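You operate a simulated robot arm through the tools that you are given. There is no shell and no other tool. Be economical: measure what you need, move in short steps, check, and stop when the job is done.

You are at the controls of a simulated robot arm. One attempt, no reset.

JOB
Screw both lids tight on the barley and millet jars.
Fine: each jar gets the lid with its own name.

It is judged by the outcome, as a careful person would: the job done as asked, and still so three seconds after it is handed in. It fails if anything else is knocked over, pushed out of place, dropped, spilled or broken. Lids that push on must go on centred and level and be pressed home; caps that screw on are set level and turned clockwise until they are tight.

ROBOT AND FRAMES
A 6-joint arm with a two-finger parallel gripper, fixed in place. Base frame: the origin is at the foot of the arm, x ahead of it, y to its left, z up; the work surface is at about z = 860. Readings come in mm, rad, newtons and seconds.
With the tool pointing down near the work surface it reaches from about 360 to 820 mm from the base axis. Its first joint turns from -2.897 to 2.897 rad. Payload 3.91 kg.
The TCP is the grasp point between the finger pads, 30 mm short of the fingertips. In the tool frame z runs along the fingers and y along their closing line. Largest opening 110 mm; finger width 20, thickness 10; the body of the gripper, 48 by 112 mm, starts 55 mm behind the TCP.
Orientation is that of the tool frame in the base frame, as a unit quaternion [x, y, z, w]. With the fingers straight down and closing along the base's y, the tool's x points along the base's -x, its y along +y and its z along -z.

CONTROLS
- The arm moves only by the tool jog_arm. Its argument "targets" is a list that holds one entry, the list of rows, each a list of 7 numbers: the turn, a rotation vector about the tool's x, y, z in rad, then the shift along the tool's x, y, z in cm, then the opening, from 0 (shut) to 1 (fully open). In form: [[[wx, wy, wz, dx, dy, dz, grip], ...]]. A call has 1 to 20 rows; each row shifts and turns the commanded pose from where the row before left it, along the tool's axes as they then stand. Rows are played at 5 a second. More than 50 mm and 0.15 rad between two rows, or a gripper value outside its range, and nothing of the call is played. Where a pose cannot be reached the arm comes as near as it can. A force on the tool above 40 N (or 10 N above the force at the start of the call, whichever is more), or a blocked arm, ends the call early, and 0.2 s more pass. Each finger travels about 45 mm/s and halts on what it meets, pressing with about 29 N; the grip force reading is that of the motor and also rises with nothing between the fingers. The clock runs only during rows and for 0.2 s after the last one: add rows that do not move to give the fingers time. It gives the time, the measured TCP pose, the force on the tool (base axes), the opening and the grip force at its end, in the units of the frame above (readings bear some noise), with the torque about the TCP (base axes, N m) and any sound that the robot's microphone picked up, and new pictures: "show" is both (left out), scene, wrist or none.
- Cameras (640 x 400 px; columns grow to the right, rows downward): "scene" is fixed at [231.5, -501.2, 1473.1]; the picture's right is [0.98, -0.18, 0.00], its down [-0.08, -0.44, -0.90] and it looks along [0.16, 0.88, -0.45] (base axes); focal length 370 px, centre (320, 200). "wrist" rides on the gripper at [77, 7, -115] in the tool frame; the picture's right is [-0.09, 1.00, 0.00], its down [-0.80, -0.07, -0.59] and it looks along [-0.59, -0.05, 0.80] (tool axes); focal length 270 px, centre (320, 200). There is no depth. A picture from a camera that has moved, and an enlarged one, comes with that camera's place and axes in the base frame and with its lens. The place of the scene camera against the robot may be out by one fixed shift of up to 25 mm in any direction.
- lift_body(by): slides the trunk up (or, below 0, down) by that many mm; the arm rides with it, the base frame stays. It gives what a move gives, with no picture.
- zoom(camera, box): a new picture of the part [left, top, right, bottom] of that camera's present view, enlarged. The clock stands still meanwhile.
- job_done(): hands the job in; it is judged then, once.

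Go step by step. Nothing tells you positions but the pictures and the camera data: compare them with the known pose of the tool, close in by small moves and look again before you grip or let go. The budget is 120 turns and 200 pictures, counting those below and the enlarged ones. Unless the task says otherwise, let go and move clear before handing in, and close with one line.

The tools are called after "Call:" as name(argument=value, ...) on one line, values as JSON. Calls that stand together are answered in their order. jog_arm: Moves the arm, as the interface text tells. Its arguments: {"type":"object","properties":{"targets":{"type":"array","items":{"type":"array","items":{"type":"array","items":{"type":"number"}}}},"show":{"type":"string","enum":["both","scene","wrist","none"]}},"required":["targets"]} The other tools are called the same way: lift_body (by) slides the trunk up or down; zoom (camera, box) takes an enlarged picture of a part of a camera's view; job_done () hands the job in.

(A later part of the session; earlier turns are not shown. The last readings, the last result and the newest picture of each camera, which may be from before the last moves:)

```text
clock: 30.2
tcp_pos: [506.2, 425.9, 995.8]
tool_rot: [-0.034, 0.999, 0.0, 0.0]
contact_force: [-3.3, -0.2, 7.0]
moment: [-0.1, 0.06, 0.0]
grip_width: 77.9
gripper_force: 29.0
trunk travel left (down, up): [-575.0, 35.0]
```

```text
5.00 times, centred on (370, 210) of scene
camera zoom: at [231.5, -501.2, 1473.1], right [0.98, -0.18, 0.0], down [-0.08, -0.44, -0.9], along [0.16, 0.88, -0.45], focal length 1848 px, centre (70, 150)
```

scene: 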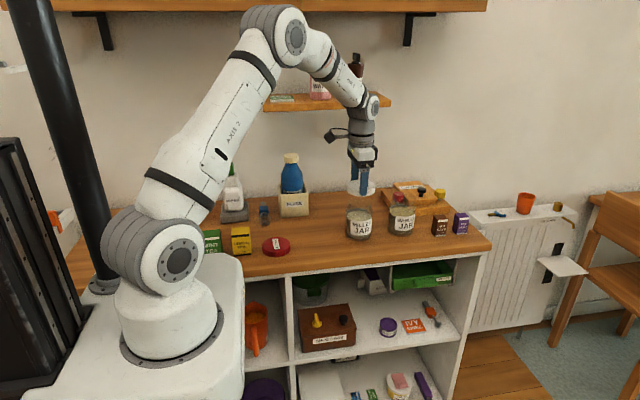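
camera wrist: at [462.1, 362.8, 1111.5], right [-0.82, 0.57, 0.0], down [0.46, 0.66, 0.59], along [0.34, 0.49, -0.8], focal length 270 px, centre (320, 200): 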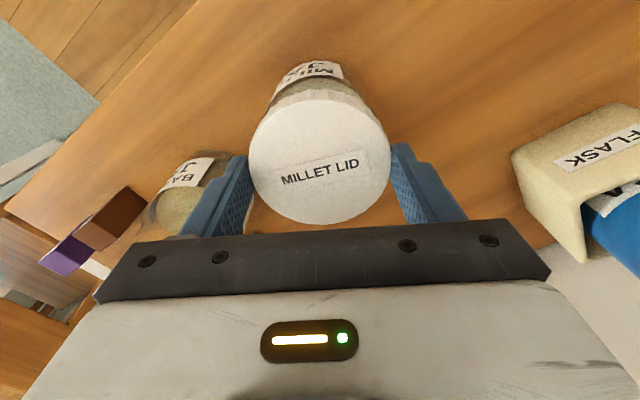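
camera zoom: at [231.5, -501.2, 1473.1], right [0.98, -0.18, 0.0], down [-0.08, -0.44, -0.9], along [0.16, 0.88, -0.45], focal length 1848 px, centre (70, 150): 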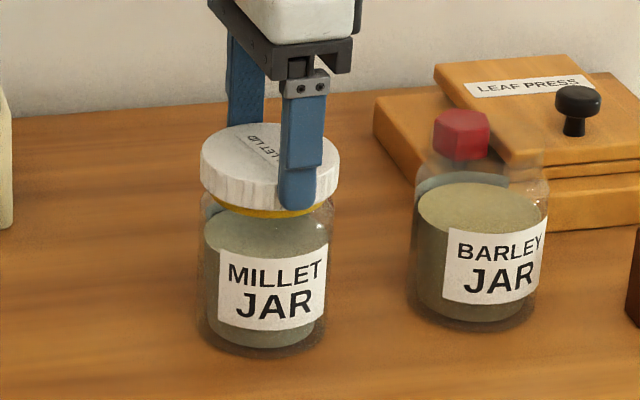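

Call:
jog_arm(targets=[[[0, 0, 0, 0.06, 0, 0, 0.6], [0, 0, 0.14, 0, 0, 0.015, 0.6], [0, 0, 0.14, 0, 0, 0.015, 0.6], [0, 0, 0.14, 0, 0, 0.015, 0.6], [0, 0, 0.14, 0, 0, 0.015, 0.6], [0, 0, 0.14, 0, 0, 0.015, 0.6], [0, 0, 0.14, 0, 0, 0.015, 0.6], [0, 0, 0.14, 0, 0, 0.015, 0.6], [0, 0, 0, 0, 0, 0, 0.6]]], show="none")

Call:
zoom(camera="scene", box=[330, 170, 410, 250])

```text
clock: 32.2
tcp_pos: [505.3, 425.0, 995.9]
tool_rot: [0.44, 0.898, 0.001, 0.001]
contact_force: [7.5, 7.3, 20.6]
moment: [0.12, -0.24, -0.03]
grip_width: 78.0
gripper_force: 28.9
trunk travel left (down, up): [-575.0, 35.0]
```

```text
5.00 times, centred on (370, 210) of scene
camera zoom: at [231.5, -501.2, 1473.1], right [0.98, -0.18, 0.0], down [-0.08, -0.44, -0.9], along [0.16, 0.88, -0.45], focal length 1848 px, centre (70, 150)
```

zoom: 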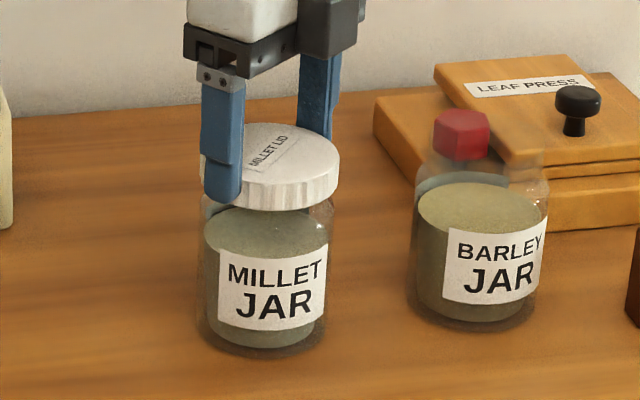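

The yellow band has disappeared, so the thread is drawing the lid down. I'll trim the side load and keep turning without extra push.

Call:
jog_arm(targets=[[[0, 0, 0, 0, 0.12, 0, 0.6], [0, 0, 0.14, 0, 0, 0.01, 0.6], [0, 0, 0.14, 0, 0, 0.01, 0.6], [0, 0, 0.14, 0, 0, 0.01, 0.6], [0, 0, 0.14, 0, 0, 0.01, 0.6], [0, 0, 0, 0, 0, 0, 0.6]]], show="none")

Call:
zoom(camera="scene", box=[330, 170, 410, 250])

```text
clock: 33.6
tcp_pos: [507.0, 425.8, 991.8]
tool_rot: [0.671, 0.741, -0.002, 0.0]
contact_force: [0.2, -0.1, -10.1]
moment: [-0.02, 0.15, 0.02]
grip_width: 74.1
gripper_force: 28.9
trunk travel left (down, up): [-575.0, 35.0]
```

```text
5.00 times, centred on (370, 210) of scene
camera zoom: at [231.5, -501.2, 1473.1], right [0.98, -0.18, 0.0], down [-0.08, -0.44, -0.9], along [0.16, 0.88, -0.45], focal length 1848 px, centre (70, 150)
```

zoom: 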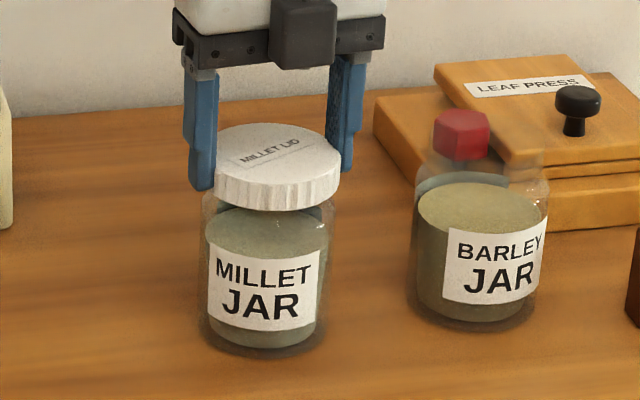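

The grip narrowed to 74 mm and the jar label turned a little. The lid may be near tight, but the fingers seem to have slipped off the diameter. I'll open and take a look.

Call:
jog_arm(targets=[[[0, 0, 0, 0, 0, 0, 0.75], [0, 0, 0, 0, 0, 0, 0.9], [0, 0, 0, 0, 0, 0, 0.9], [0, 0, 0, 0, 0, 0, 0.9]]], show="wrist")

Call:
zoom(camera="wrist", box=[200, 40, 440, 240])

Call:
zoom(camera="scene", box=[330, 170, 410, 250])

```text
clock: 34.6
tcp_pos: [507.7, 425.7, 994.1]
tool_rot: [0.67, 0.742, 0.001, 0.0]
contact_force: [-0.2, 0.0, -0.3]
moment: [0.0, 0.02, 0.01]
grip_width: 99.1
gripper_force: 0.2
trunk travel left (down, up): [-575.0, 35.0]
camera wrist: at [506.0, 503.7, 1109.4], right [1.0, 0.01, 0.0], down [0.01, -0.8, 0.59], along [0.01, -0.59, -0.8], focal length 270 px, centre (320, 200)
```

wrist: 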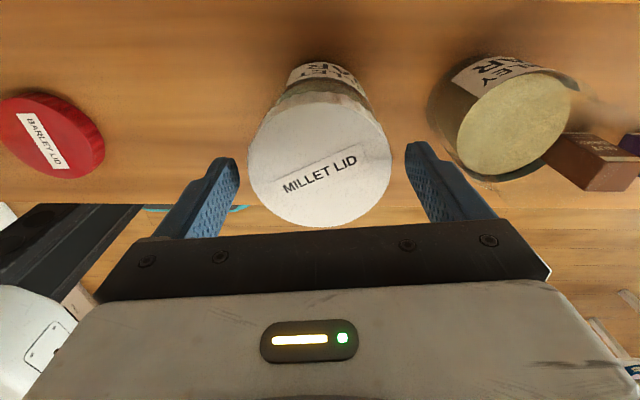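

```text
2.00 times, centred on (320, 140) of wrist
camera zoom: at [506.0, 503.7, 1109.4], right [1.0, 0.01, 0.0], down [0.01, -0.8, 0.59], along [0.01, -0.59, -0.8], focal length 541 px, centre (320, 320)
```

zoom: 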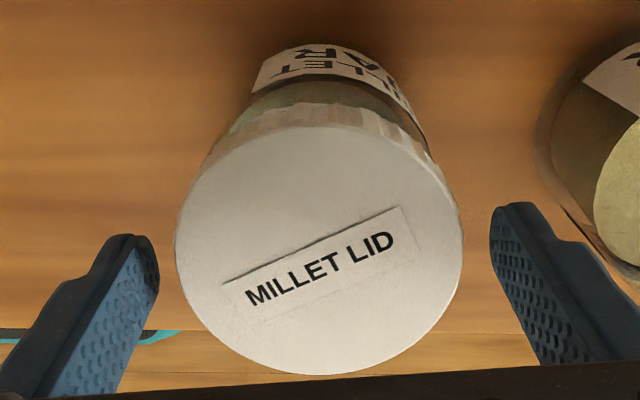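

```text
5.00 times, centred on (370, 210) of scene
camera zoom: at [231.5, -501.2, 1473.1], right [0.98, -0.18, 0.0], down [-0.08, -0.44, -0.9], along [0.16, 0.88, -0.45], focal length 1848 px, centre (70, 150)
```

zoom: 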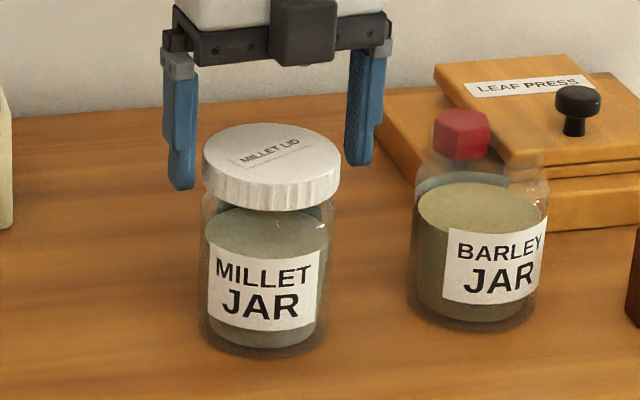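

The lid is now down over the band, sitting lower on the neck, and it probably dropped along the thread. I'll wind the open gripper back, re-grip about 3 mm lower and turn again with a light press so the jar doesn't spin.

Call:
jog_arm(targets=[[[0, 0, -0.145, 0, -0.08, 0, 0.9], [0, 0, -0.145, 0, 0, 0, 0.9], [0, 0, -0.145, 0, 0, 0, 0.9], [0, 0, -0.145, 0, 0, 0, 0.9], [0, 0, -0.145, 0, 0, 0, 0.9], [0, 0, -0.145, 0, 0, 0, 0.9], [0, 0, -0.145, 0, 0, 0, 0.9], [0, 0, -0.145, 0, 0, 0, 0.9], [0, 0, -0.145, 0, 0, 0, 0.9], [0, 0, -0.145, 0, 0, 0, 0.9], [0, 0, -0.145, 0, 0, 0, 0.9], [0, 0, -0.145, 0, 0, 0, 0.9], [0, 0, -0.145, 0, 0, 0, 0.9], [0, 0, -0.145, 0, 0, 0, 0.9], [0, 0, -0.145, 0, 0, 0, 0.9], [0, 0, 0, 0, 0, 0, 0.9]]], show="wrist")

Call:
zoom(camera="wrist", box=[200, 40, 440, 240])

Call:
zoom(camera="scene", box=[345, 185, 395, 225])

```text
clock: 38.0
tcp_pos: [505.6, 426.2, 994.2]
tool_rot: [-0.347, 0.938, 0.0, 0.0]
contact_force: [0.0, 0.7, -0.7]
moment: [0.0, 0.0, -0.02]
grip_width: 98.9
gripper_force: 0.0
trunk travel left (down, up): [-575.0, 35.0]
camera wrist: at [442.9, 381.7, 1109.1], right [-0.58, 0.81, 0.0], down [0.65, 0.47, 0.59], along [0.48, 0.35, -0.8], focal length 270 px, centre (320, 200)
```

wrist: 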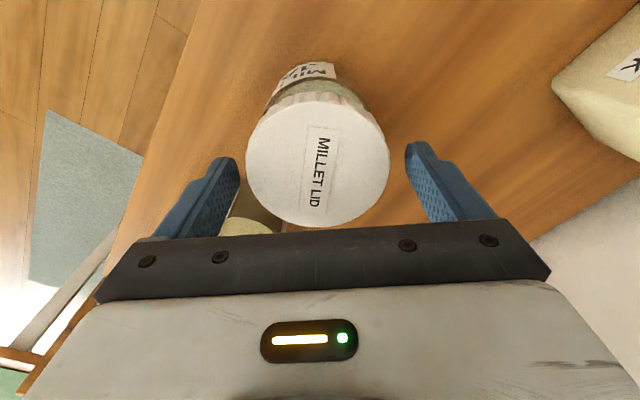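

```text
2.00 times, centred on (320, 140) of wrist
camera zoom: at [442.9, 381.7, 1109.1], right [-0.58, 0.81, 0.0], down [0.65, 0.47, 0.59], along [0.48, 0.35, -0.8], focal length 541 px, centre (320, 320)
```

zoom: 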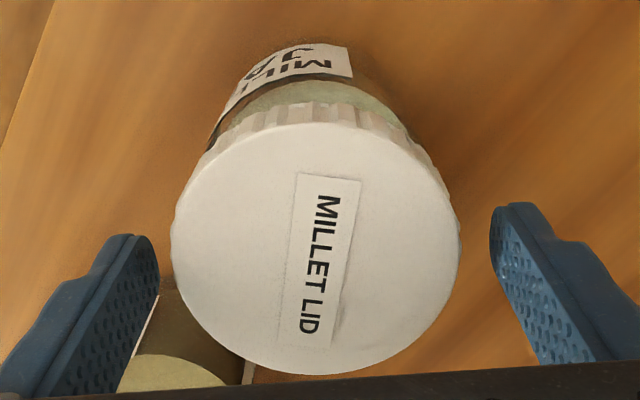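

```text
10.00 times, centred on (370, 205) of scene
camera zoom: at [231.5, -501.2, 1473.1], right [0.98, -0.18, 0.0], down [-0.08, -0.44, -0.9], along [0.16, 0.88, -0.45], focal length 3696 px, centre (-180, 150)
```

zoom: 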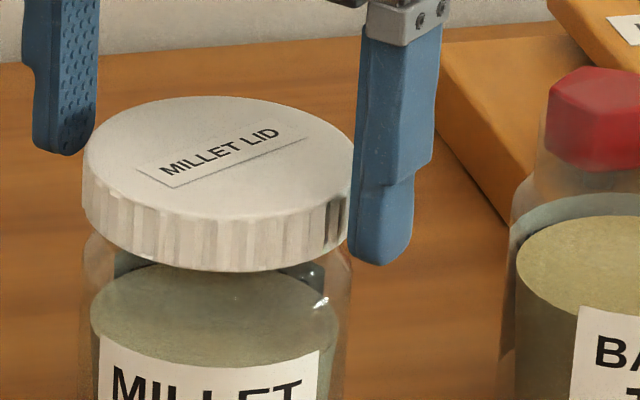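

Call:
jog_arm(targets=[[[0, 0, 0, 0, -0.17, 0.3, 0.9], [0, 0, 0, 0, 0, 0, 0.6], [0, 0, 0, 0, 0, 0, 0.6], [0, 0, 0, 0, 0, 0, 0.6], [0, 0, 0, 0, 0, 0.1, 0.6], [0, 0, 0, 0, 0, 0, 0.6]]], show="none")

```text
clock: 39.4
tcp_pos: [507.6, 423.8, 990.3]
tool_rot: [-0.345, 0.938, 0.0, 0.0]
contact_force: [-0.6, 1.2, 4.1]
moment: [-0.08, 0.09, 0.21]
grip_width: 77.6
gripper_force: 28.8
trunk travel left (down, up): [-575.0, 35.0]
```

Call:
jog_arm(targets=[[[0, 0, 0, 0, 0.03, 0.05, 0.6], [0, 0, 0.1, 0, 0, 0.015, 0.6], [0, 0, 0.1, 0, 0, 0.015, 0.6], [0, 0, 0.1, 0, 0, 0.015, 0.6], [0, 0, 0.1, 0, 0, 0.015, 0.6], [0, 0, 0.1, 0, 0, 0.015, 0.6], [0, 0, 0, 0, 0, 0, 0.6]]], show="none")

Call:
zoom(camera="scene", box=[345, 185, 395, 225])

```text
clock: 41.0
tcp_pos: [505.7, 423.9, 990.2]
tool_rot: [-0.103, 0.995, 0.0, 0.001]
contact_force: [1.2, -1.0, 12.9]
moment: [-0.15, 0.03, 0.37]
grip_width: 77.4
gripper_force: 29.0
trunk travel left (down, up): [-575.0, 35.0]
```

```text
10.00 times, centred on (370, 205) of scene
camera zoom: at [231.5, -501.2, 1473.1], right [0.98, -0.18, 0.0], down [-0.08, -0.44, -0.9], along [0.16, 0.88, -0.45], focal length 3696 px, centre (-180, 150)
```

zoom: 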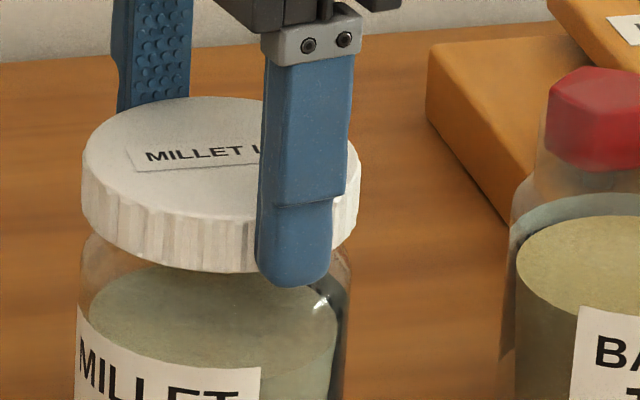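

The torque is now 0.37 N m, with lid and jar turning together, so it's nearly tight. I'll press harder, about 30 N, to hold the jar while I give it a final turn.

Call:
jog_arm(targets=[[[0, 0, 0, 0, 0, 0.08, 0.6], [0, 0, 0, 0, 0, 0.07, 0.6], [0, 0, 0.08, 0, 0, 0, 0.6], [0, 0, 0.08, 0, 0, 0, 0.6], [0, 0, 0.08, 0, 0, 0, 0.6], [0, 0, 0, 0, 0, 0, 0.6]]], show="none")

Call:
zoom(camera="scene", box=[345, 185, 395, 225])

```text
clock: 42.4
tcp_pos: [506.9, 425.2, 988.9]
tool_rot: [0.017, 1.0, 0.0, 0.002]
contact_force: [0.4, 0.5, 16.5]
moment: [0.0, -0.04, 0.46]
grip_width: 77.5
gripper_force: 28.7
trunk travel left (down, up): [-575.0, 35.0]
```

```text
10.00 times, centred on (370, 205) of scene
camera zoom: at [231.5, -501.2, 1473.1], right [0.98, -0.18, 0.0], down [-0.08, -0.44, -0.9], along [0.16, 0.88, -0.45], focal length 3696 px, centre (-180, 150)
```

zoom: 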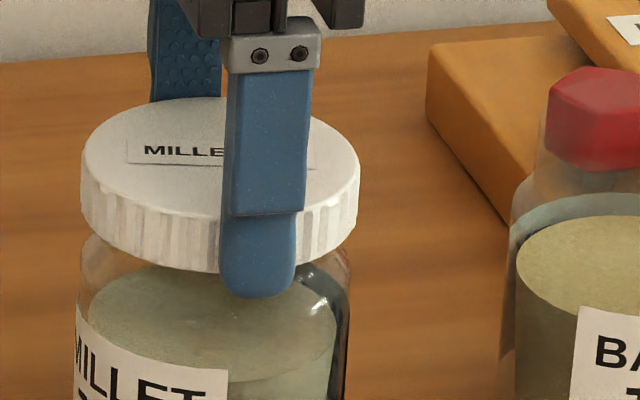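

Call:
jog_arm(targets=[[[0, 0, 0, 0, 0, 0.1, 0.6], [0, 0, 0, 0, 0, 0.1, 0.6], [0, 0, 0.08, 0, 0, 0.02, 0.6], [0, 0, 0.08, 0, 0, 0, 0.6], [0, 0, 0.08, 0, 0, 0, 0.6]]], show="none")

Call:
zoom(camera="scene", box=[345, 185, 395, 225])

```text
clock: 43.6
tcp_pos: [506.9, 426.0, 984.6]
tool_rot: [0.138, 0.99, -0.001, 0.0]
contact_force: [-0.2, -0.3, 15.4]
moment: [0.05, -0.1, 0.53]
grip_width: 78.0
gripper_force: 28.7
trunk travel left (down, up): [-575.0, 35.0]
```

```text
10.00 times, centred on (370, 205) of scene
camera zoom: at [231.5, -501.2, 1473.1], right [0.98, -0.18, 0.0], down [-0.08, -0.44, -0.9], along [0.16, 0.88, -0.45], focal length 3696 px, centre (-180, 150)
```

zoom: 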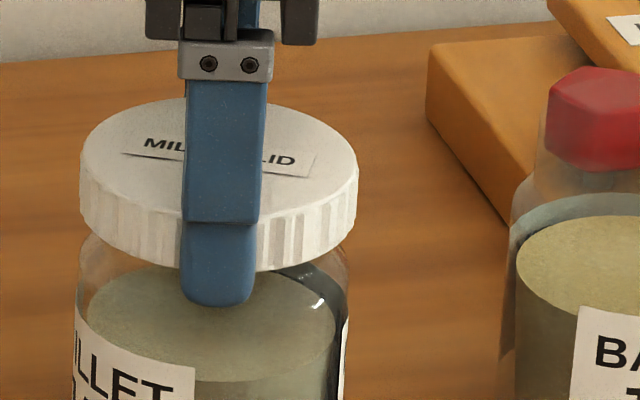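

The torque reached 0.53 N m with lid and jar turning as one, so the millet lid is tight. I'll release, lift clear and go over the barley lid.

Call:
jog_arm(targets=[[[0, 0, 0, 0, 0, 0, 0.8], [0, 0, 0, 0, 0, 0, 1], [0, 0, 0, 0, 0, 0, 1], [0, 0, 0, 0, 0, -2, 1], [0, 0, 0, 0, 0, -4, 1], [0, 0, -0.14, 0, 0, -3, 1], [0, 0, -0.137, 0, 0, 0, 1], [0, 0, 0, 4.5, -0.5, 0, 1], [0, 0, 0, 4.5, -0.5, 0, 1], [0, 0, 0, 4.5, -0.5, 0, 1], [0, 0, 0, 4.5, -0.5, 0, 1], [0, 0, 0, 4.5, -0.5, 0, 1], [0, 0, 0, 2.8, -0.3, 0, 1], [0, 0, 0, 0, 0, 4, 1], [0, 0, 0, 0, 0, 4, 1], [0, 0, 0, 0, 0, 0, 1]]], show="both")

Call:
zoom(camera="wrist", box=[200, 40, 440, 240])

Call:
zoom(camera="scene", box=[340, 180, 420, 245])

```text
clock: 47.0
tcp_pos: [253.8, 396.6, 995.2]
tool_rot: [-0.003, 1.0, 0.0, 0.001]
contact_force: [0.4, -0.5, 0.7]
moment: [0.0, 0.01, 0.03]
grip_width: 110.1
gripper_force: 0.1
trunk travel left (down, up): [-575.0, 35.0]
camera wrist: at [176.2, 403.6, 1109.9], right [0.08, 1.0, 0.0], down [0.8, -0.07, 0.59], along [0.59, -0.05, -0.8], focal length 270 px, centre (320, 200)
```

scene: 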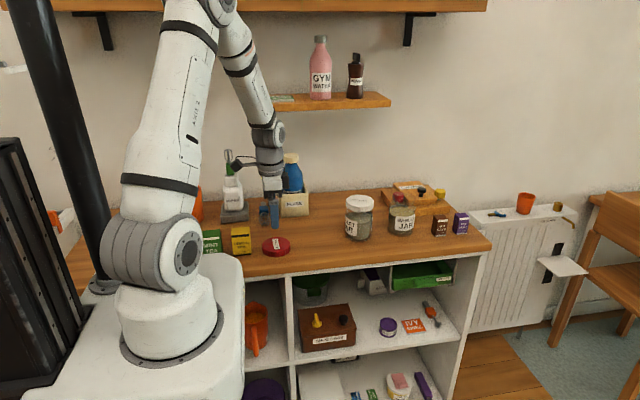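
wrist: 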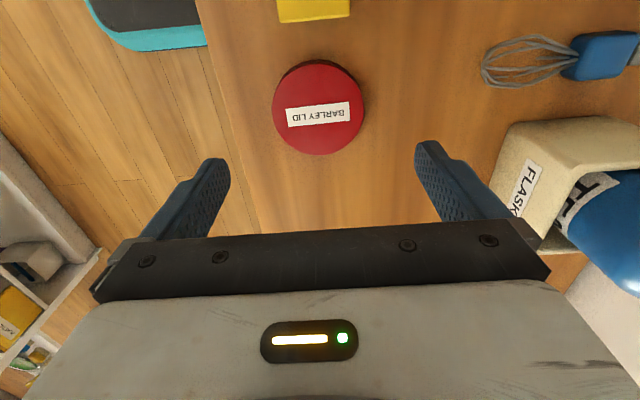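

```text
2.00 times, centred on (320, 140) of wrist
camera zoom: at [176.2, 403.6, 1109.9], right [0.08, 1.0, 0.0], down [0.8, -0.07, 0.59], along [0.59, -0.05, -0.8], focal length 541 px, centre (320, 320)
```

zoom: 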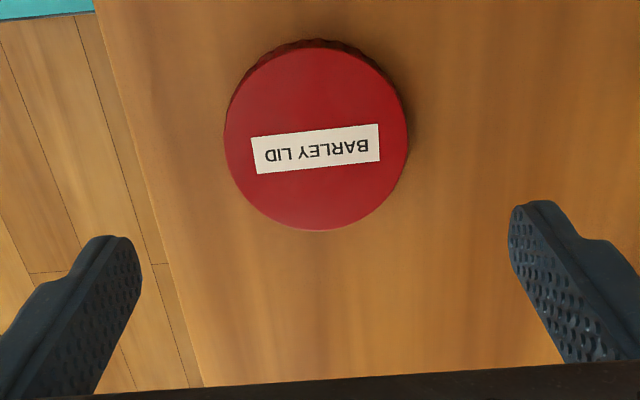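

```text
6.15 times, centred on (380, 212) of scene
camera zoom: at [231.5, -501.2, 1473.1], right [0.98, -0.18, 0.0], down [-0.08, -0.44, -0.9], along [0.16, 0.88, -0.45], focal length 2274 px, centre (-49, 123)
```

zoom: 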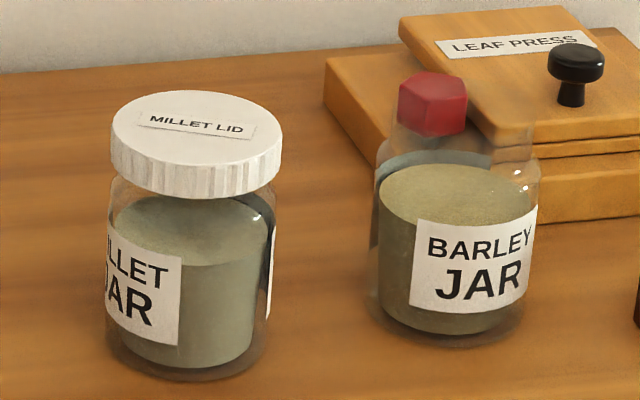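

The millet jar looks closed and level. The barley lid is almost exactly under the tool, so I'll go down, close on it and check.

Call:
jog_arm(targets=[[[0, 0, 0, 0, -0.1, 4, 1], [0, 0, 0, 0, 0, 4, 1], [0, 0, 0, 0, 0, 2.1, 1], [0, 0, 0, 0, 0, 0, 1], [0, 0, 0, 0, 0, 0, 0.6], [0, 0, 0, 0, 0, 0, 0.6], [0, 0, 0, 0, 0, 0, 0.6], [0, 0, 0, 0, 0, 0, 0.6]]], show="wrist")

Call:
zoom(camera="wrist", box=[200, 40, 440, 240])

```text
clock: 48.8
tcp_pos: [252.6, 393.9, 892.4]
tool_rot: [-0.001, 1.0, -0.001, -0.001]
contact_force: [0.1, 0.0, -0.4]
moment: [-0.01, 0.0, 0.0]
grip_width: 79.8
gripper_force: 29.2
trunk travel left (down, up): [-575.0, 35.0]
camera wrist: at [175.8, 401.0, 1008.5], right [0.08, 1.0, 0.0], down [0.8, -0.07, 0.59], along [0.59, -0.05, -0.8], focal length 270 px, centre (320, 200)
```

wrist: 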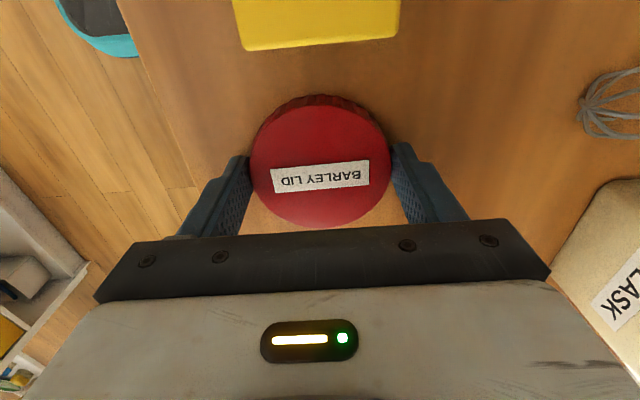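

```text
2.00 times, centred on (320, 140) of wrist
camera zoom: at [175.8, 401.0, 1008.5], right [0.08, 1.0, 0.0], down [0.8, -0.07, 0.59], along [0.59, -0.05, -0.8], focal length 541 px, centre (320, 320)
```

zoom: 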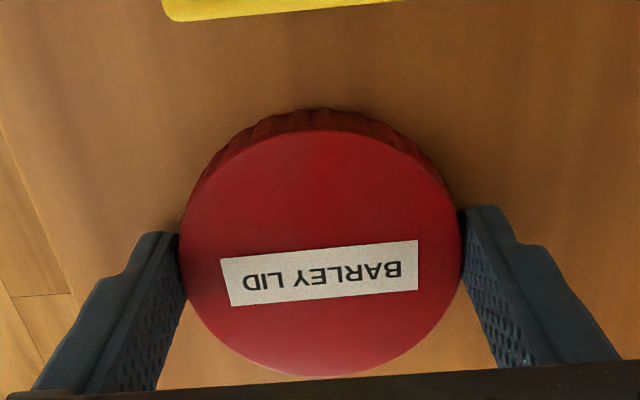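

The barley lid is gripped and centred. I'll lift it to z≈1050, which is clear of the millet lid, and carry it over the barley jar at about (639, 429).

Call:
jog_arm(targets=[[[0, 0, 0, 0, 0, -3, 0.6], [0, 0, 0, 0, 0, -4.5, 0.6], [0, 0, 0, 0, 0, -4.5, 0.6], [0, 0, 0, 0, 0, -4, 0.6], [0, 0, 0, -4.3, 0.38, 0, 0.6], [0, 0, 0, -4.3, 0.38, 0, 0.6], [0, 0, 0, -4.3, 0.38, 0, 0.6], [0, 0, 0, -4.3, 0.38, 0, 0.6], [0, 0, 0, -4.3, 0.38, 0, 0.6], [0, 0, 0, -4.3, 0.38, 0, 0.6], [0, 0, 0, -4.3, 0.38, 0, 0.6], [0, 0, 0, -4.3, 0.38, 0, 0.6], [0, 0, 0, -4.3, 0.38, 0, 0.6], [0, 0, 0, 0, 0, 0, 0.6]]], show="both")

Call:
zoom(camera="wrist", box=[200, 40, 440, 240])

Call:
zoom(camera="scene", box=[340, 160, 460, 250])

```text
clock: 51.8
tcp_pos: [640.9, 431.0, 1055.7]
tool_rot: [-0.001, 1.0, 0.0, 0.0]
contact_force: [0.6, -0.2, -0.8]
moment: [0.0, 0.02, 0.04]
grip_width: 80.1
gripper_force: 28.8
trunk travel left (down, up): [-575.0, 35.0]
camera wrist: at [563.3, 437.3, 1170.9], right [0.08, 1.0, 0.0], down [0.8, -0.07, 0.59], along [0.59, -0.05, -0.8], focal length 270 px, centre (320, 200)
```

scene: 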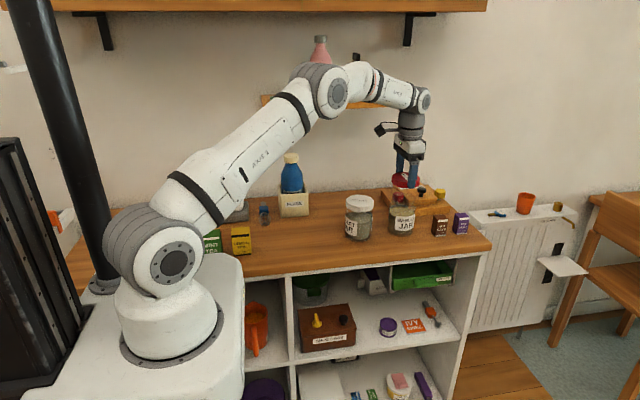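
wrist: 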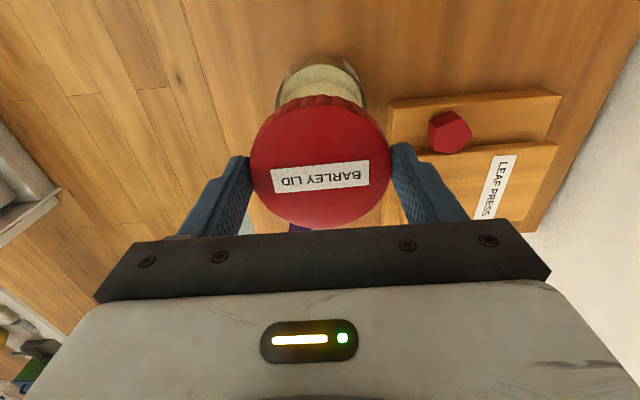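

```text
2.00 times, centred on (320, 140) of wrist
camera zoom: at [563.3, 437.3, 1170.9], right [0.08, 1.0, 0.0], down [0.8, -0.07, 0.59], along [0.59, -0.05, -0.8], focal length 541 px, centre (320, 320)
```

zoom: 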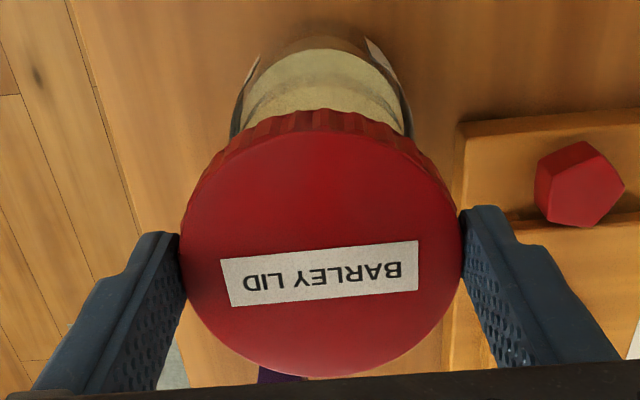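

```text
4.44 times, centred on (400, 205) of scene
camera zoom: at [231.5, -501.2, 1473.1], right [0.98, -0.18, 0.0], down [-0.08, -0.44, -0.9], along [0.16, 0.88, -0.45], focal length 1643 px, centre (-36, 178)
```

zoom: 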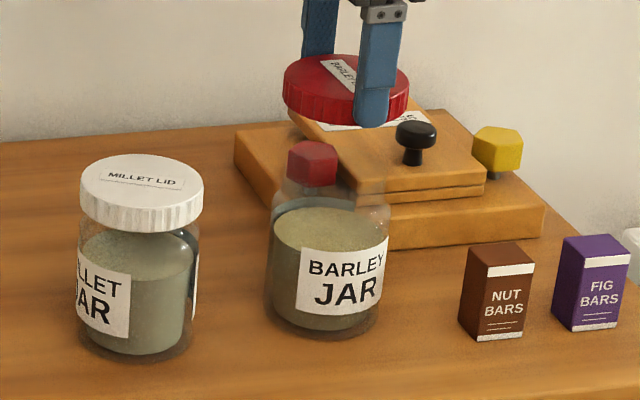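

The lid is aligned with the barley jar in both views to within about 1 mm. I'll descend to just above the rim and look again.

Call:
jog_arm(targets=[[[0, 0, 0, 0, 0, 2, 0.6], [0, 0, 0, 0, 0, 1.5, 0.6], [0, 0, 0, 0, 0, 0.8, 0.6], [0, 0, 0, 0, 0, 0, 0.6]]], show="wrist")

Call:
zoom(camera="wrist", box=[200, 40, 440, 240])

Call:
zoom(camera="scene", box=[360, 170, 440, 250])

```text
clock: 52.8
tcp_pos: [641.3, 432.9, 1011.3]
tool_rot: [-0.002, 1.0, 0.0, 0.0]
contact_force: [-0.2, 0.2, -0.2]
moment: [0.01, 0.02, 0.01]
grip_width: 79.6
gripper_force: 29.3
trunk travel left (down, up): [-575.0, 35.0]
camera wrist: at [563.8, 438.8, 1127.5], right [0.08, 1.0, 0.0], down [0.8, -0.07, 0.59], along [0.59, -0.05, -0.8], focal length 270 px, centre (320, 200)
```

wrist: 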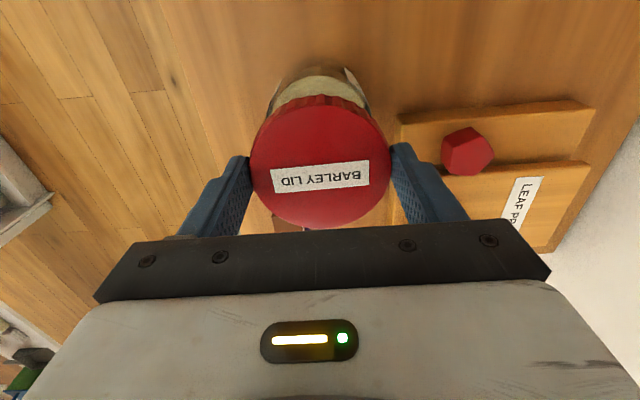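

```text
2.00 times, centred on (320, 140) of wrist
camera zoom: at [563.8, 438.8, 1127.5], right [0.08, 1.0, 0.0], down [0.8, -0.07, 0.59], along [0.59, -0.05, -0.8], focal length 541 px, centre (320, 320)
```

zoom: 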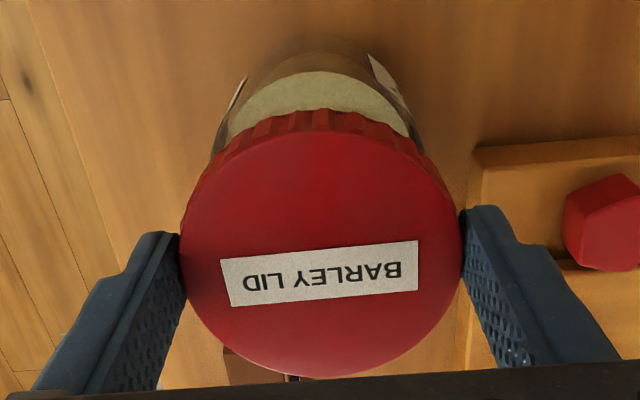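

```text
5.00 times, centred on (400, 210) of scene
camera zoom: at [231.5, -501.2, 1473.1], right [0.98, -0.18, 0.0], down [-0.08, -0.44, -0.9], along [0.16, 0.88, -0.45], focal length 1848 px, centre (-80, 150)
```

zoom: 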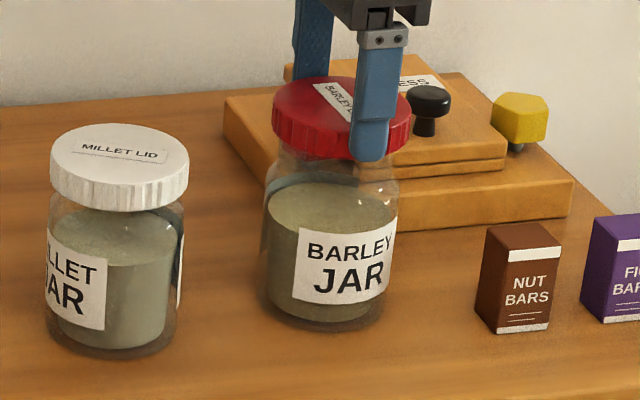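

I'll correct y by about −1.7 mm, then lower in small steps while watching force.

Call:
jog_arm(targets=[[[0, 0, 0, 0, -0.17, 0.1, 0.6], [0, 0, 0, 0, 0, 0.2, 0.6], [0, 0, 0, 0, 0, 0.2, 0.6], [0, 0, 0, 0, 0, 0.2, 0.6], [0, 0, 0, 0, 0, 0.2, 0.6], [0, 0, 0, 0, 0, 0, 0.6]]], show="none")

```text
clock: 54.2
tcp_pos: [641.4, 429.0, 1002.6]
tool_rot: [-0.002, 1.0, 0.0, 0.0]
contact_force: [0.1, 0.1, 0.0]
moment: [0.01, 0.0, -0.02]
grip_width: 79.5
gripper_force: 29.1
trunk travel left (down, up): [-575.0, 35.0]
```

Call:
jog_arm(targets=[[[0, 0, 0, 0, 0, 0.1, 0.6], [0, 0, 0, 0, 0, 0.1, 0.6], [0, 0, 0, 0, 0, 0.1, 0.6], [0, 0, 0, 0, 0, 0.1, 0.6], [0, 0, 0, 0, 0, 0, 0.6]]], show="none")

Call:
zoom(camera="scene", box=[360, 170, 440, 250])

```text
clock: 55.4
tcp_pos: [640.5, 429.0, 998.6]
tool_rot: [-0.001, 1.0, 0.0, 0.0]
contact_force: [-0.4, 0.9, -0.2]
moment: [0.03, 0.01, 0.0]
grip_width: 79.6
gripper_force: 29.1
trunk travel left (down, up): [-575.0, 35.0]
```

```text
5.00 times, centred on (400, 210) of scene
camera zoom: at [231.5, -501.2, 1473.1], right [0.98, -0.18, 0.0], down [-0.08, -0.44, -0.9], along [0.16, 0.88, -0.45], focal length 1848 px, centre (-80, 150)
```

zoom: 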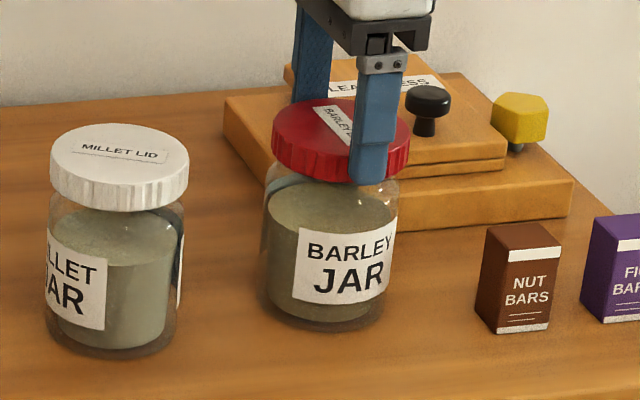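

The lid is over the neck with no contact force. I'll lower until it rests on the thread.

Call:
jog_arm(targets=[[[0, 0, 0, 0, 0, 0.1, 0.6], [0, 0, 0, 0, 0, 0.1, 0.6], [0, 0, 0, 0, 0, 0.1, 0.6], [0, 0, 0, 0, 0, 0.1, 0.6], [0, 0, 0, 0, 0, 0.1, 0.6], [0, 0, 0, 0, 0, 0, 0.6]]], show="none")

```text
clock: 56.8
tcp_pos: [639.9, 430.0, 994.7]
tool_rot: [-0.002, 1.0, 0.001, 0.001]
contact_force: [-1.5, 6.7, 13.8]
moment: [-0.12, 0.26, -0.06]
grip_width: 79.5
gripper_force: 28.9
trunk travel left (down, up): [-575.0, 35.0]
```

It's resting on the thread with 14 N up and about 7 N of side load in y. I'll trim and start turning clockwise.

Call:
jog_arm(targets=[[[0, 0, 0, 0, 0.07, -0.04, 0.6], [0, 0, 0.13, 0, 0, 0.005, 0.6], [0, 0, 0.13, 0, 0, 0.005, 0.6], [0, 0, 0.13, 0, 0, 0.005, 0.6], [0, 0, 0.13, 0, 0, 0.005, 0.6], [0, 0, 0, 0, 0, 0, 0.6]]], show="none")

```text
clock: 58.2
tcp_pos: [641.5, 430.1, 994.9]
tool_rot: [0.256, 0.967, 0.001, 0.001]
contact_force: [7.2, 12.1, 20.2]
moment: [0.56, -0.41, 0.08]
grip_width: 79.2
gripper_force: 28.9
trunk travel left (down, up): [-575.0, 35.0]
```

Side load is growing, so the grip is off the jar axis toward −y. I'll open so the lid settles, then re-centre.

Call:
jog_arm(targets=[[[0, 0, 0, 0, 0.15, -0.1, 0.6], [0, 0, 0, 0, 0, 0, 0.8], [0, 0, 0, 0, 0, 0, 0.9], [0, 0, 0, 0, 0, 0, 0.9], [0, 0, 0, 0, 0, 0, 0.9]]], show="wrist")

Call:
zoom(camera="wrist", box=[200, 40, 440, 240])

Call:
zoom(camera="scene", box=[360, 170, 440, 250])

```text
clock: 59.4
tcp_pos: [642.1, 432.0, 993.2]
tool_rot: [0.255, 0.967, -0.001, 0.0]
contact_force: [0.2, -0.4, -0.1]
moment: [-0.02, -0.02, -0.03]
grip_width: 99.2
gripper_force: 0.1
trunk travel left (down, up): [-575.0, 35.0]
camera wrist: at [577.8, 476.0, 1109.0], right [0.57, 0.82, 0.0], down [0.66, -0.46, 0.59], along [0.49, -0.34, -0.8], focal length 270 px, centre (320, 200)
```

wrist: 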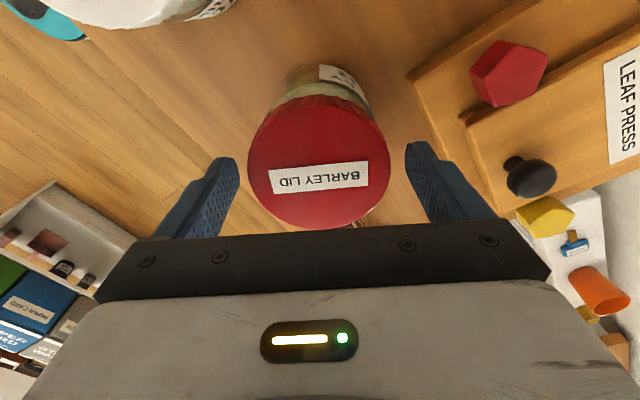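

```text
2.00 times, centred on (320, 140) of wrist
camera zoom: at [577.8, 476.0, 1109.0], right [0.57, 0.82, 0.0], down [0.66, -0.46, 0.59], along [0.49, -0.34, -0.8], focal length 541 px, centre (320, 320)
```

zoom: 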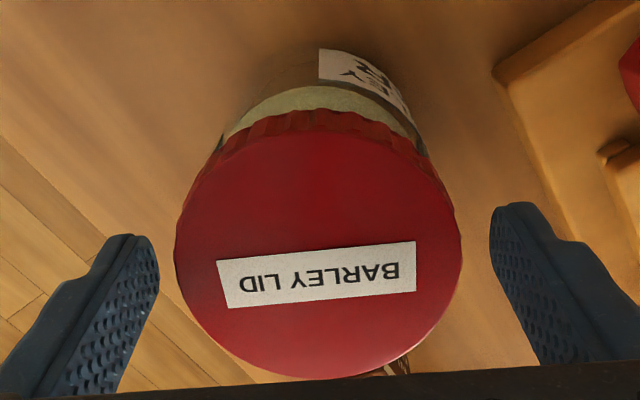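

```text
5.00 times, centred on (400, 210) of scene
camera zoom: at [231.5, -501.2, 1473.1], right [0.98, -0.18, 0.0], down [-0.08, -0.44, -0.9], along [0.16, 0.88, -0.45], focal length 1848 px, centre (-80, 150)
```

zoom: 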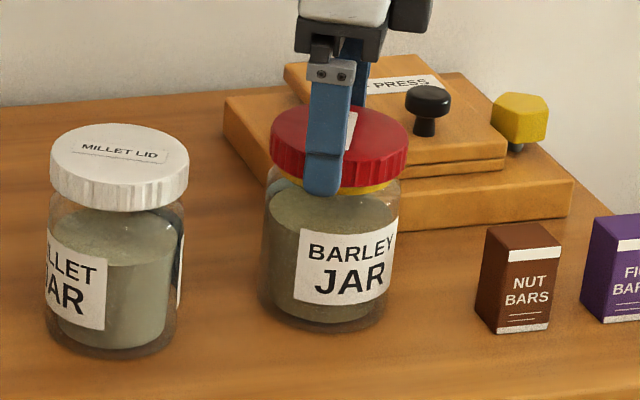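

The lid settled square on the neck. I'll trim 1 mm, wind back about 1.5 rad, then check centring again.

Call:
jog_arm(targets=[[[0, 0, 0, 0, -0.1, 0, 0.9], [0, 0, -0.145, 0, 0, 0, 0.9], [0, 0, -0.145, 0, 0, 0, 0.9], [0, 0, -0.145, 0, 0, 0, 0.9], [0, 0, -0.145, 0, 0, 0, 0.9], [0, 0, -0.145, 0, 0, 0, 0.9], [0, 0, -0.145, 0, 0, 0, 0.9], [0, 0, -0.145, 0, 0, 0, 0.9], [0, 0, -0.145, 0, 0, 0, 0.9], [0, 0, -0.145, 0, 0, 0, 0.9], [0, 0, -0.145, 0, 0, 0, 0.9], [0, 0, 0, 0, 0, 0, 0.9]]], show="wrist")

Call:
zoom(camera="wrist", box=[200, 40, 440, 240])

```text
clock: 62.0
tcp_pos: [640.2, 430.4, 994.9]
tool_rot: [-0.45, 0.893, 0.0, 0.0]
contact_force: [-1.3, 0.0, -0.5]
moment: [0.02, -0.01, 0.01]
grip_width: 99.0
gripper_force: 0.1
trunk travel left (down, up): [-575.0, 35.0]
camera wrist: at [589.8, 372.4, 1110.4], right [-0.75, 0.66, 0.0], down [0.53, 0.6, 0.59], along [0.39, 0.45, -0.8], focal length 270 px, centre (320, 200)
```

wrist: 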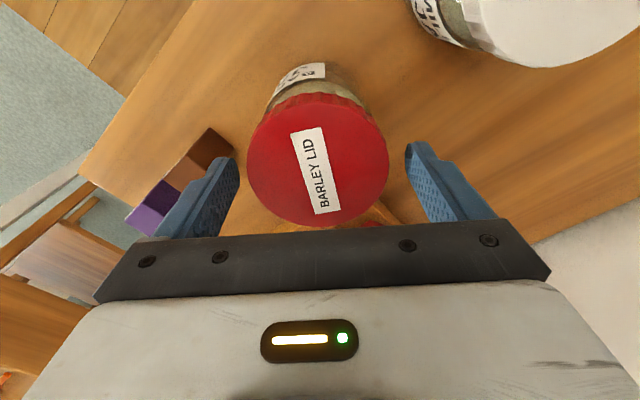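

```text
2.00 times, centred on (320, 140) of wrist
camera zoom: at [589.8, 372.4, 1110.4], right [-0.75, 0.66, 0.0], down [0.53, 0.6, 0.59], along [0.39, 0.45, -0.8], focal length 541 px, centre (320, 320)
```

zoom: 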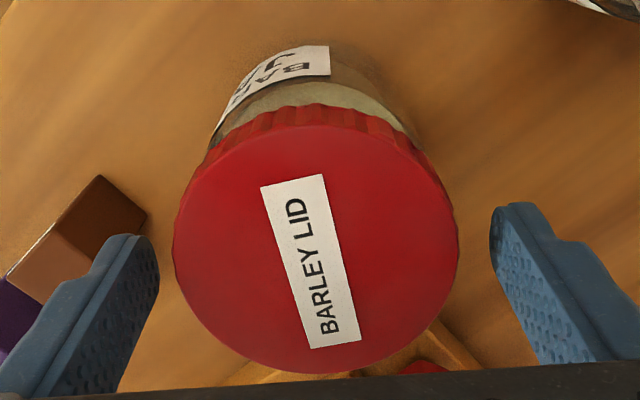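

Call:
jog_arm(targets=[[[0, 0, 0, 0.08, -0.12, 0, 0.9], [0, 0, 0, 0, 0, 0, 0.6], [0, 0, 0, 0, 0, 0, 0.6], [0, 0, 0, 0, 0, 0, 0.6], [0, 0, 0, 0, 0, 0.06, 0.6], [0, 0, 0.13, 0, 0, 0.01, 0.6], [0, 0, 0.13, 0, 0, 0.01, 0.6], [0, 0, 0.13, 0, 0, 0.01, 0.6], [0, 0, 0.13, 0, 0, 0.01, 0.6], [0, 0, 0, 0, 0, 0, 0.6]]], show="none")

```text
clock: 64.2
tcp_pos: [641.8, 429.9, 995.3]
tool_rot: [-0.205, 0.979, 0.0, 0.001]
contact_force: [3.7, 7.5, 11.9]
moment: [0.25, -0.1, -0.02]
grip_width: 78.6
gripper_force: 29.4
trunk travel left (down, up): [-575.0, 35.0]
```

Call:
jog_arm(targets=[[[0, 0, 0, -0.07, 0.07, 0, 0.6], [0, 0, 0.13, 0, 0, 0.01, 0.6], [0, 0, 0.13, 0, 0, 0.01, 0.6], [0, 0, 0.13, 0, 0, 0.01, 0.6], [0, 0, 0.13, 0, 0, 0.01, 0.6], [0, 0, 0.13, 0, 0, 0.01, 0.6], [0, 0, 0, 0, 0, 0, 0.6]]], show="none")

Call:
zoom(camera="scene", box=[360, 170, 440, 250])

```text
clock: 65.8
tcp_pos: [641.4, 429.7, 993.3]
tool_rot: [0.119, 0.993, 0.002, 0.002]
contact_force: [7.1, 11.4, 25.2]
moment: [0.49, -0.23, 0.01]
grip_width: 78.6
gripper_force: 29.4
trunk travel left (down, up): [-575.0, 35.0]
```

```text
5.00 times, centred on (400, 210) of scene
camera zoom: at [231.5, -501.2, 1473.1], right [0.98, -0.18, 0.0], down [-0.08, -0.44, -0.9], along [0.16, 0.88, -0.45], focal length 1848 px, centre (-80, 150)
```

zoom: 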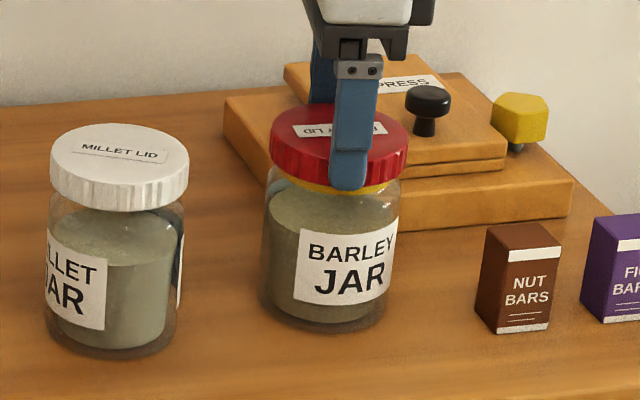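

Call:
jog_arm(targets=[[[0, 0, 0, -0.05, 0.15, -0.05, 0.6], [0, 0, 0.13, 0, 0, 0, 0.6], [0, 0, 0.13, 0, 0, 0.0, 0.6], [0, 0, 0.13, 0, 0, 0.01, 0.6], [0, 0, 0.13, 0, 0, 0.01, 0.6], [0, 0, 0, 0, 0, 0, 0.6]]], show="none")

Call:
zoom(camera="scene", box=[360, 170, 440, 250])

```text
clock: 67.2
tcp_pos: [641.2, 430.6, 994.7]
tool_rot: [0.37, 0.929, 0.001, 0.0]
contact_force: [-0.5, 3.6, 18.3]
moment: [0.02, 0.04, -0.02]
grip_width: 78.4
gripper_force: 29.4
trunk travel left (down, up): [-575.0, 35.0]
```

```text
5.00 times, centred on (400, 210) of scene
camera zoom: at [231.5, -501.2, 1473.1], right [0.98, -0.18, 0.0], down [-0.08, -0.44, -0.9], along [0.16, 0.88, -0.45], focal length 1848 px, centre (-80, 150)
```

zoom: 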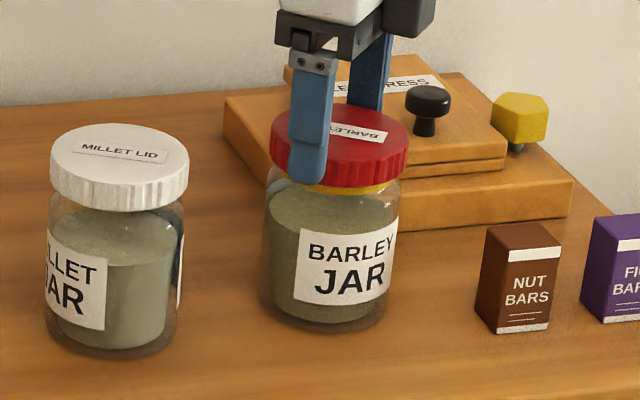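

Forces are well balanced now and the jar isn't turning, so I'll keep going clockwise.

Call:
jog_arm(targets=[[[0, 0, 0, 0, 0.03, 0, 0.6], [0, 0, 0.13, 0, 0, 0.005, 0.6], [0, 0, 0.13, 0, 0, 0.005, 0.6], [0, 0, 0.13, 0, 0, 0.005, 0.6], [0, 0, 0.13, 0, 0, 0.005, 0.6], [0, 0, 0.13, 0, 0, 0.005, 0.6], [0, 0, 0, 0, 0, 0, 0.6]]], show="none")

Call:
zoom(camera="scene", box=[360, 170, 440, 250])

```text
clock: 68.8
tcp_pos: [643.0, 432.6, 992.9]
tool_rot: [0.647, 0.762, 0.002, 0.0]
contact_force: [1.7, 4.3, 17.2]
moment: [-0.07, 0.07, 0.0]
grip_width: 78.8
gripper_force: 29.0
trunk travel left (down, up): [-575.0, 35.0]
```

```text
5.00 times, centred on (400, 210) of scene
camera zoom: at [231.5, -501.2, 1473.1], right [0.98, -0.18, 0.0], down [-0.08, -0.44, -0.9], along [0.16, 0.88, -0.45], focal length 1848 px, centre (-80, 150)
```

zoom: 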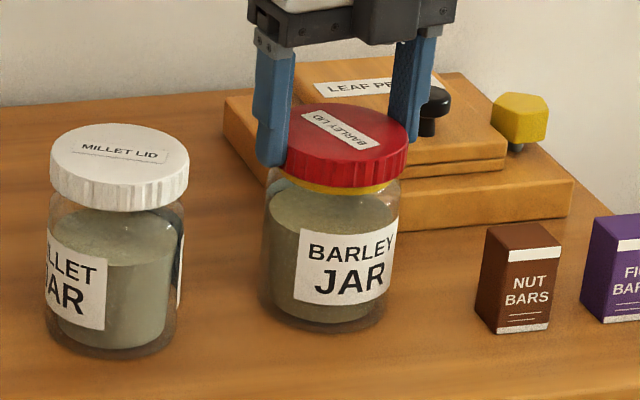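

Call:
jog_arm(targets=[[[0, 0, 0.13, 0, 0, 0.005, 0.6], [0, 0, 0.13, 0, 0, 0.005, 0.6], [0, 0, 0.13, 0, 0, 0.005, 0.6], [0, 0, 0.13, 0, 0, 0.005, 0.6], [0, 0, 0, 0, 0, 0, 0.6]]], show="none")

Call:
zoom(camera="scene", box=[360, 170, 440, 250])

```text
clock: 70.0
tcp_pos: [642.9, 432.0, 994.9]
tool_rot: [0.822, 0.569, 0.003, -0.001]
contact_force: [11.8, 7.5, 24.3]
moment: [0.26, -0.41, 0.0]
grip_width: 78.6
gripper_force: 29.3
trunk travel left (down, up): [-575.0, 35.0]
```

```text
5.00 times, centred on (400, 210) of scene
camera zoom: at [231.5, -501.2, 1473.1], right [0.98, -0.18, 0.0], down [-0.08, -0.44, -0.9], along [0.16, 0.88, -0.45], focal length 1848 px, centre (-80, 150)
```

zoom: 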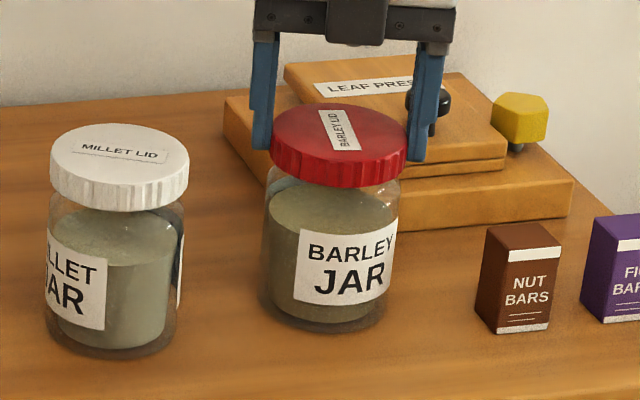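

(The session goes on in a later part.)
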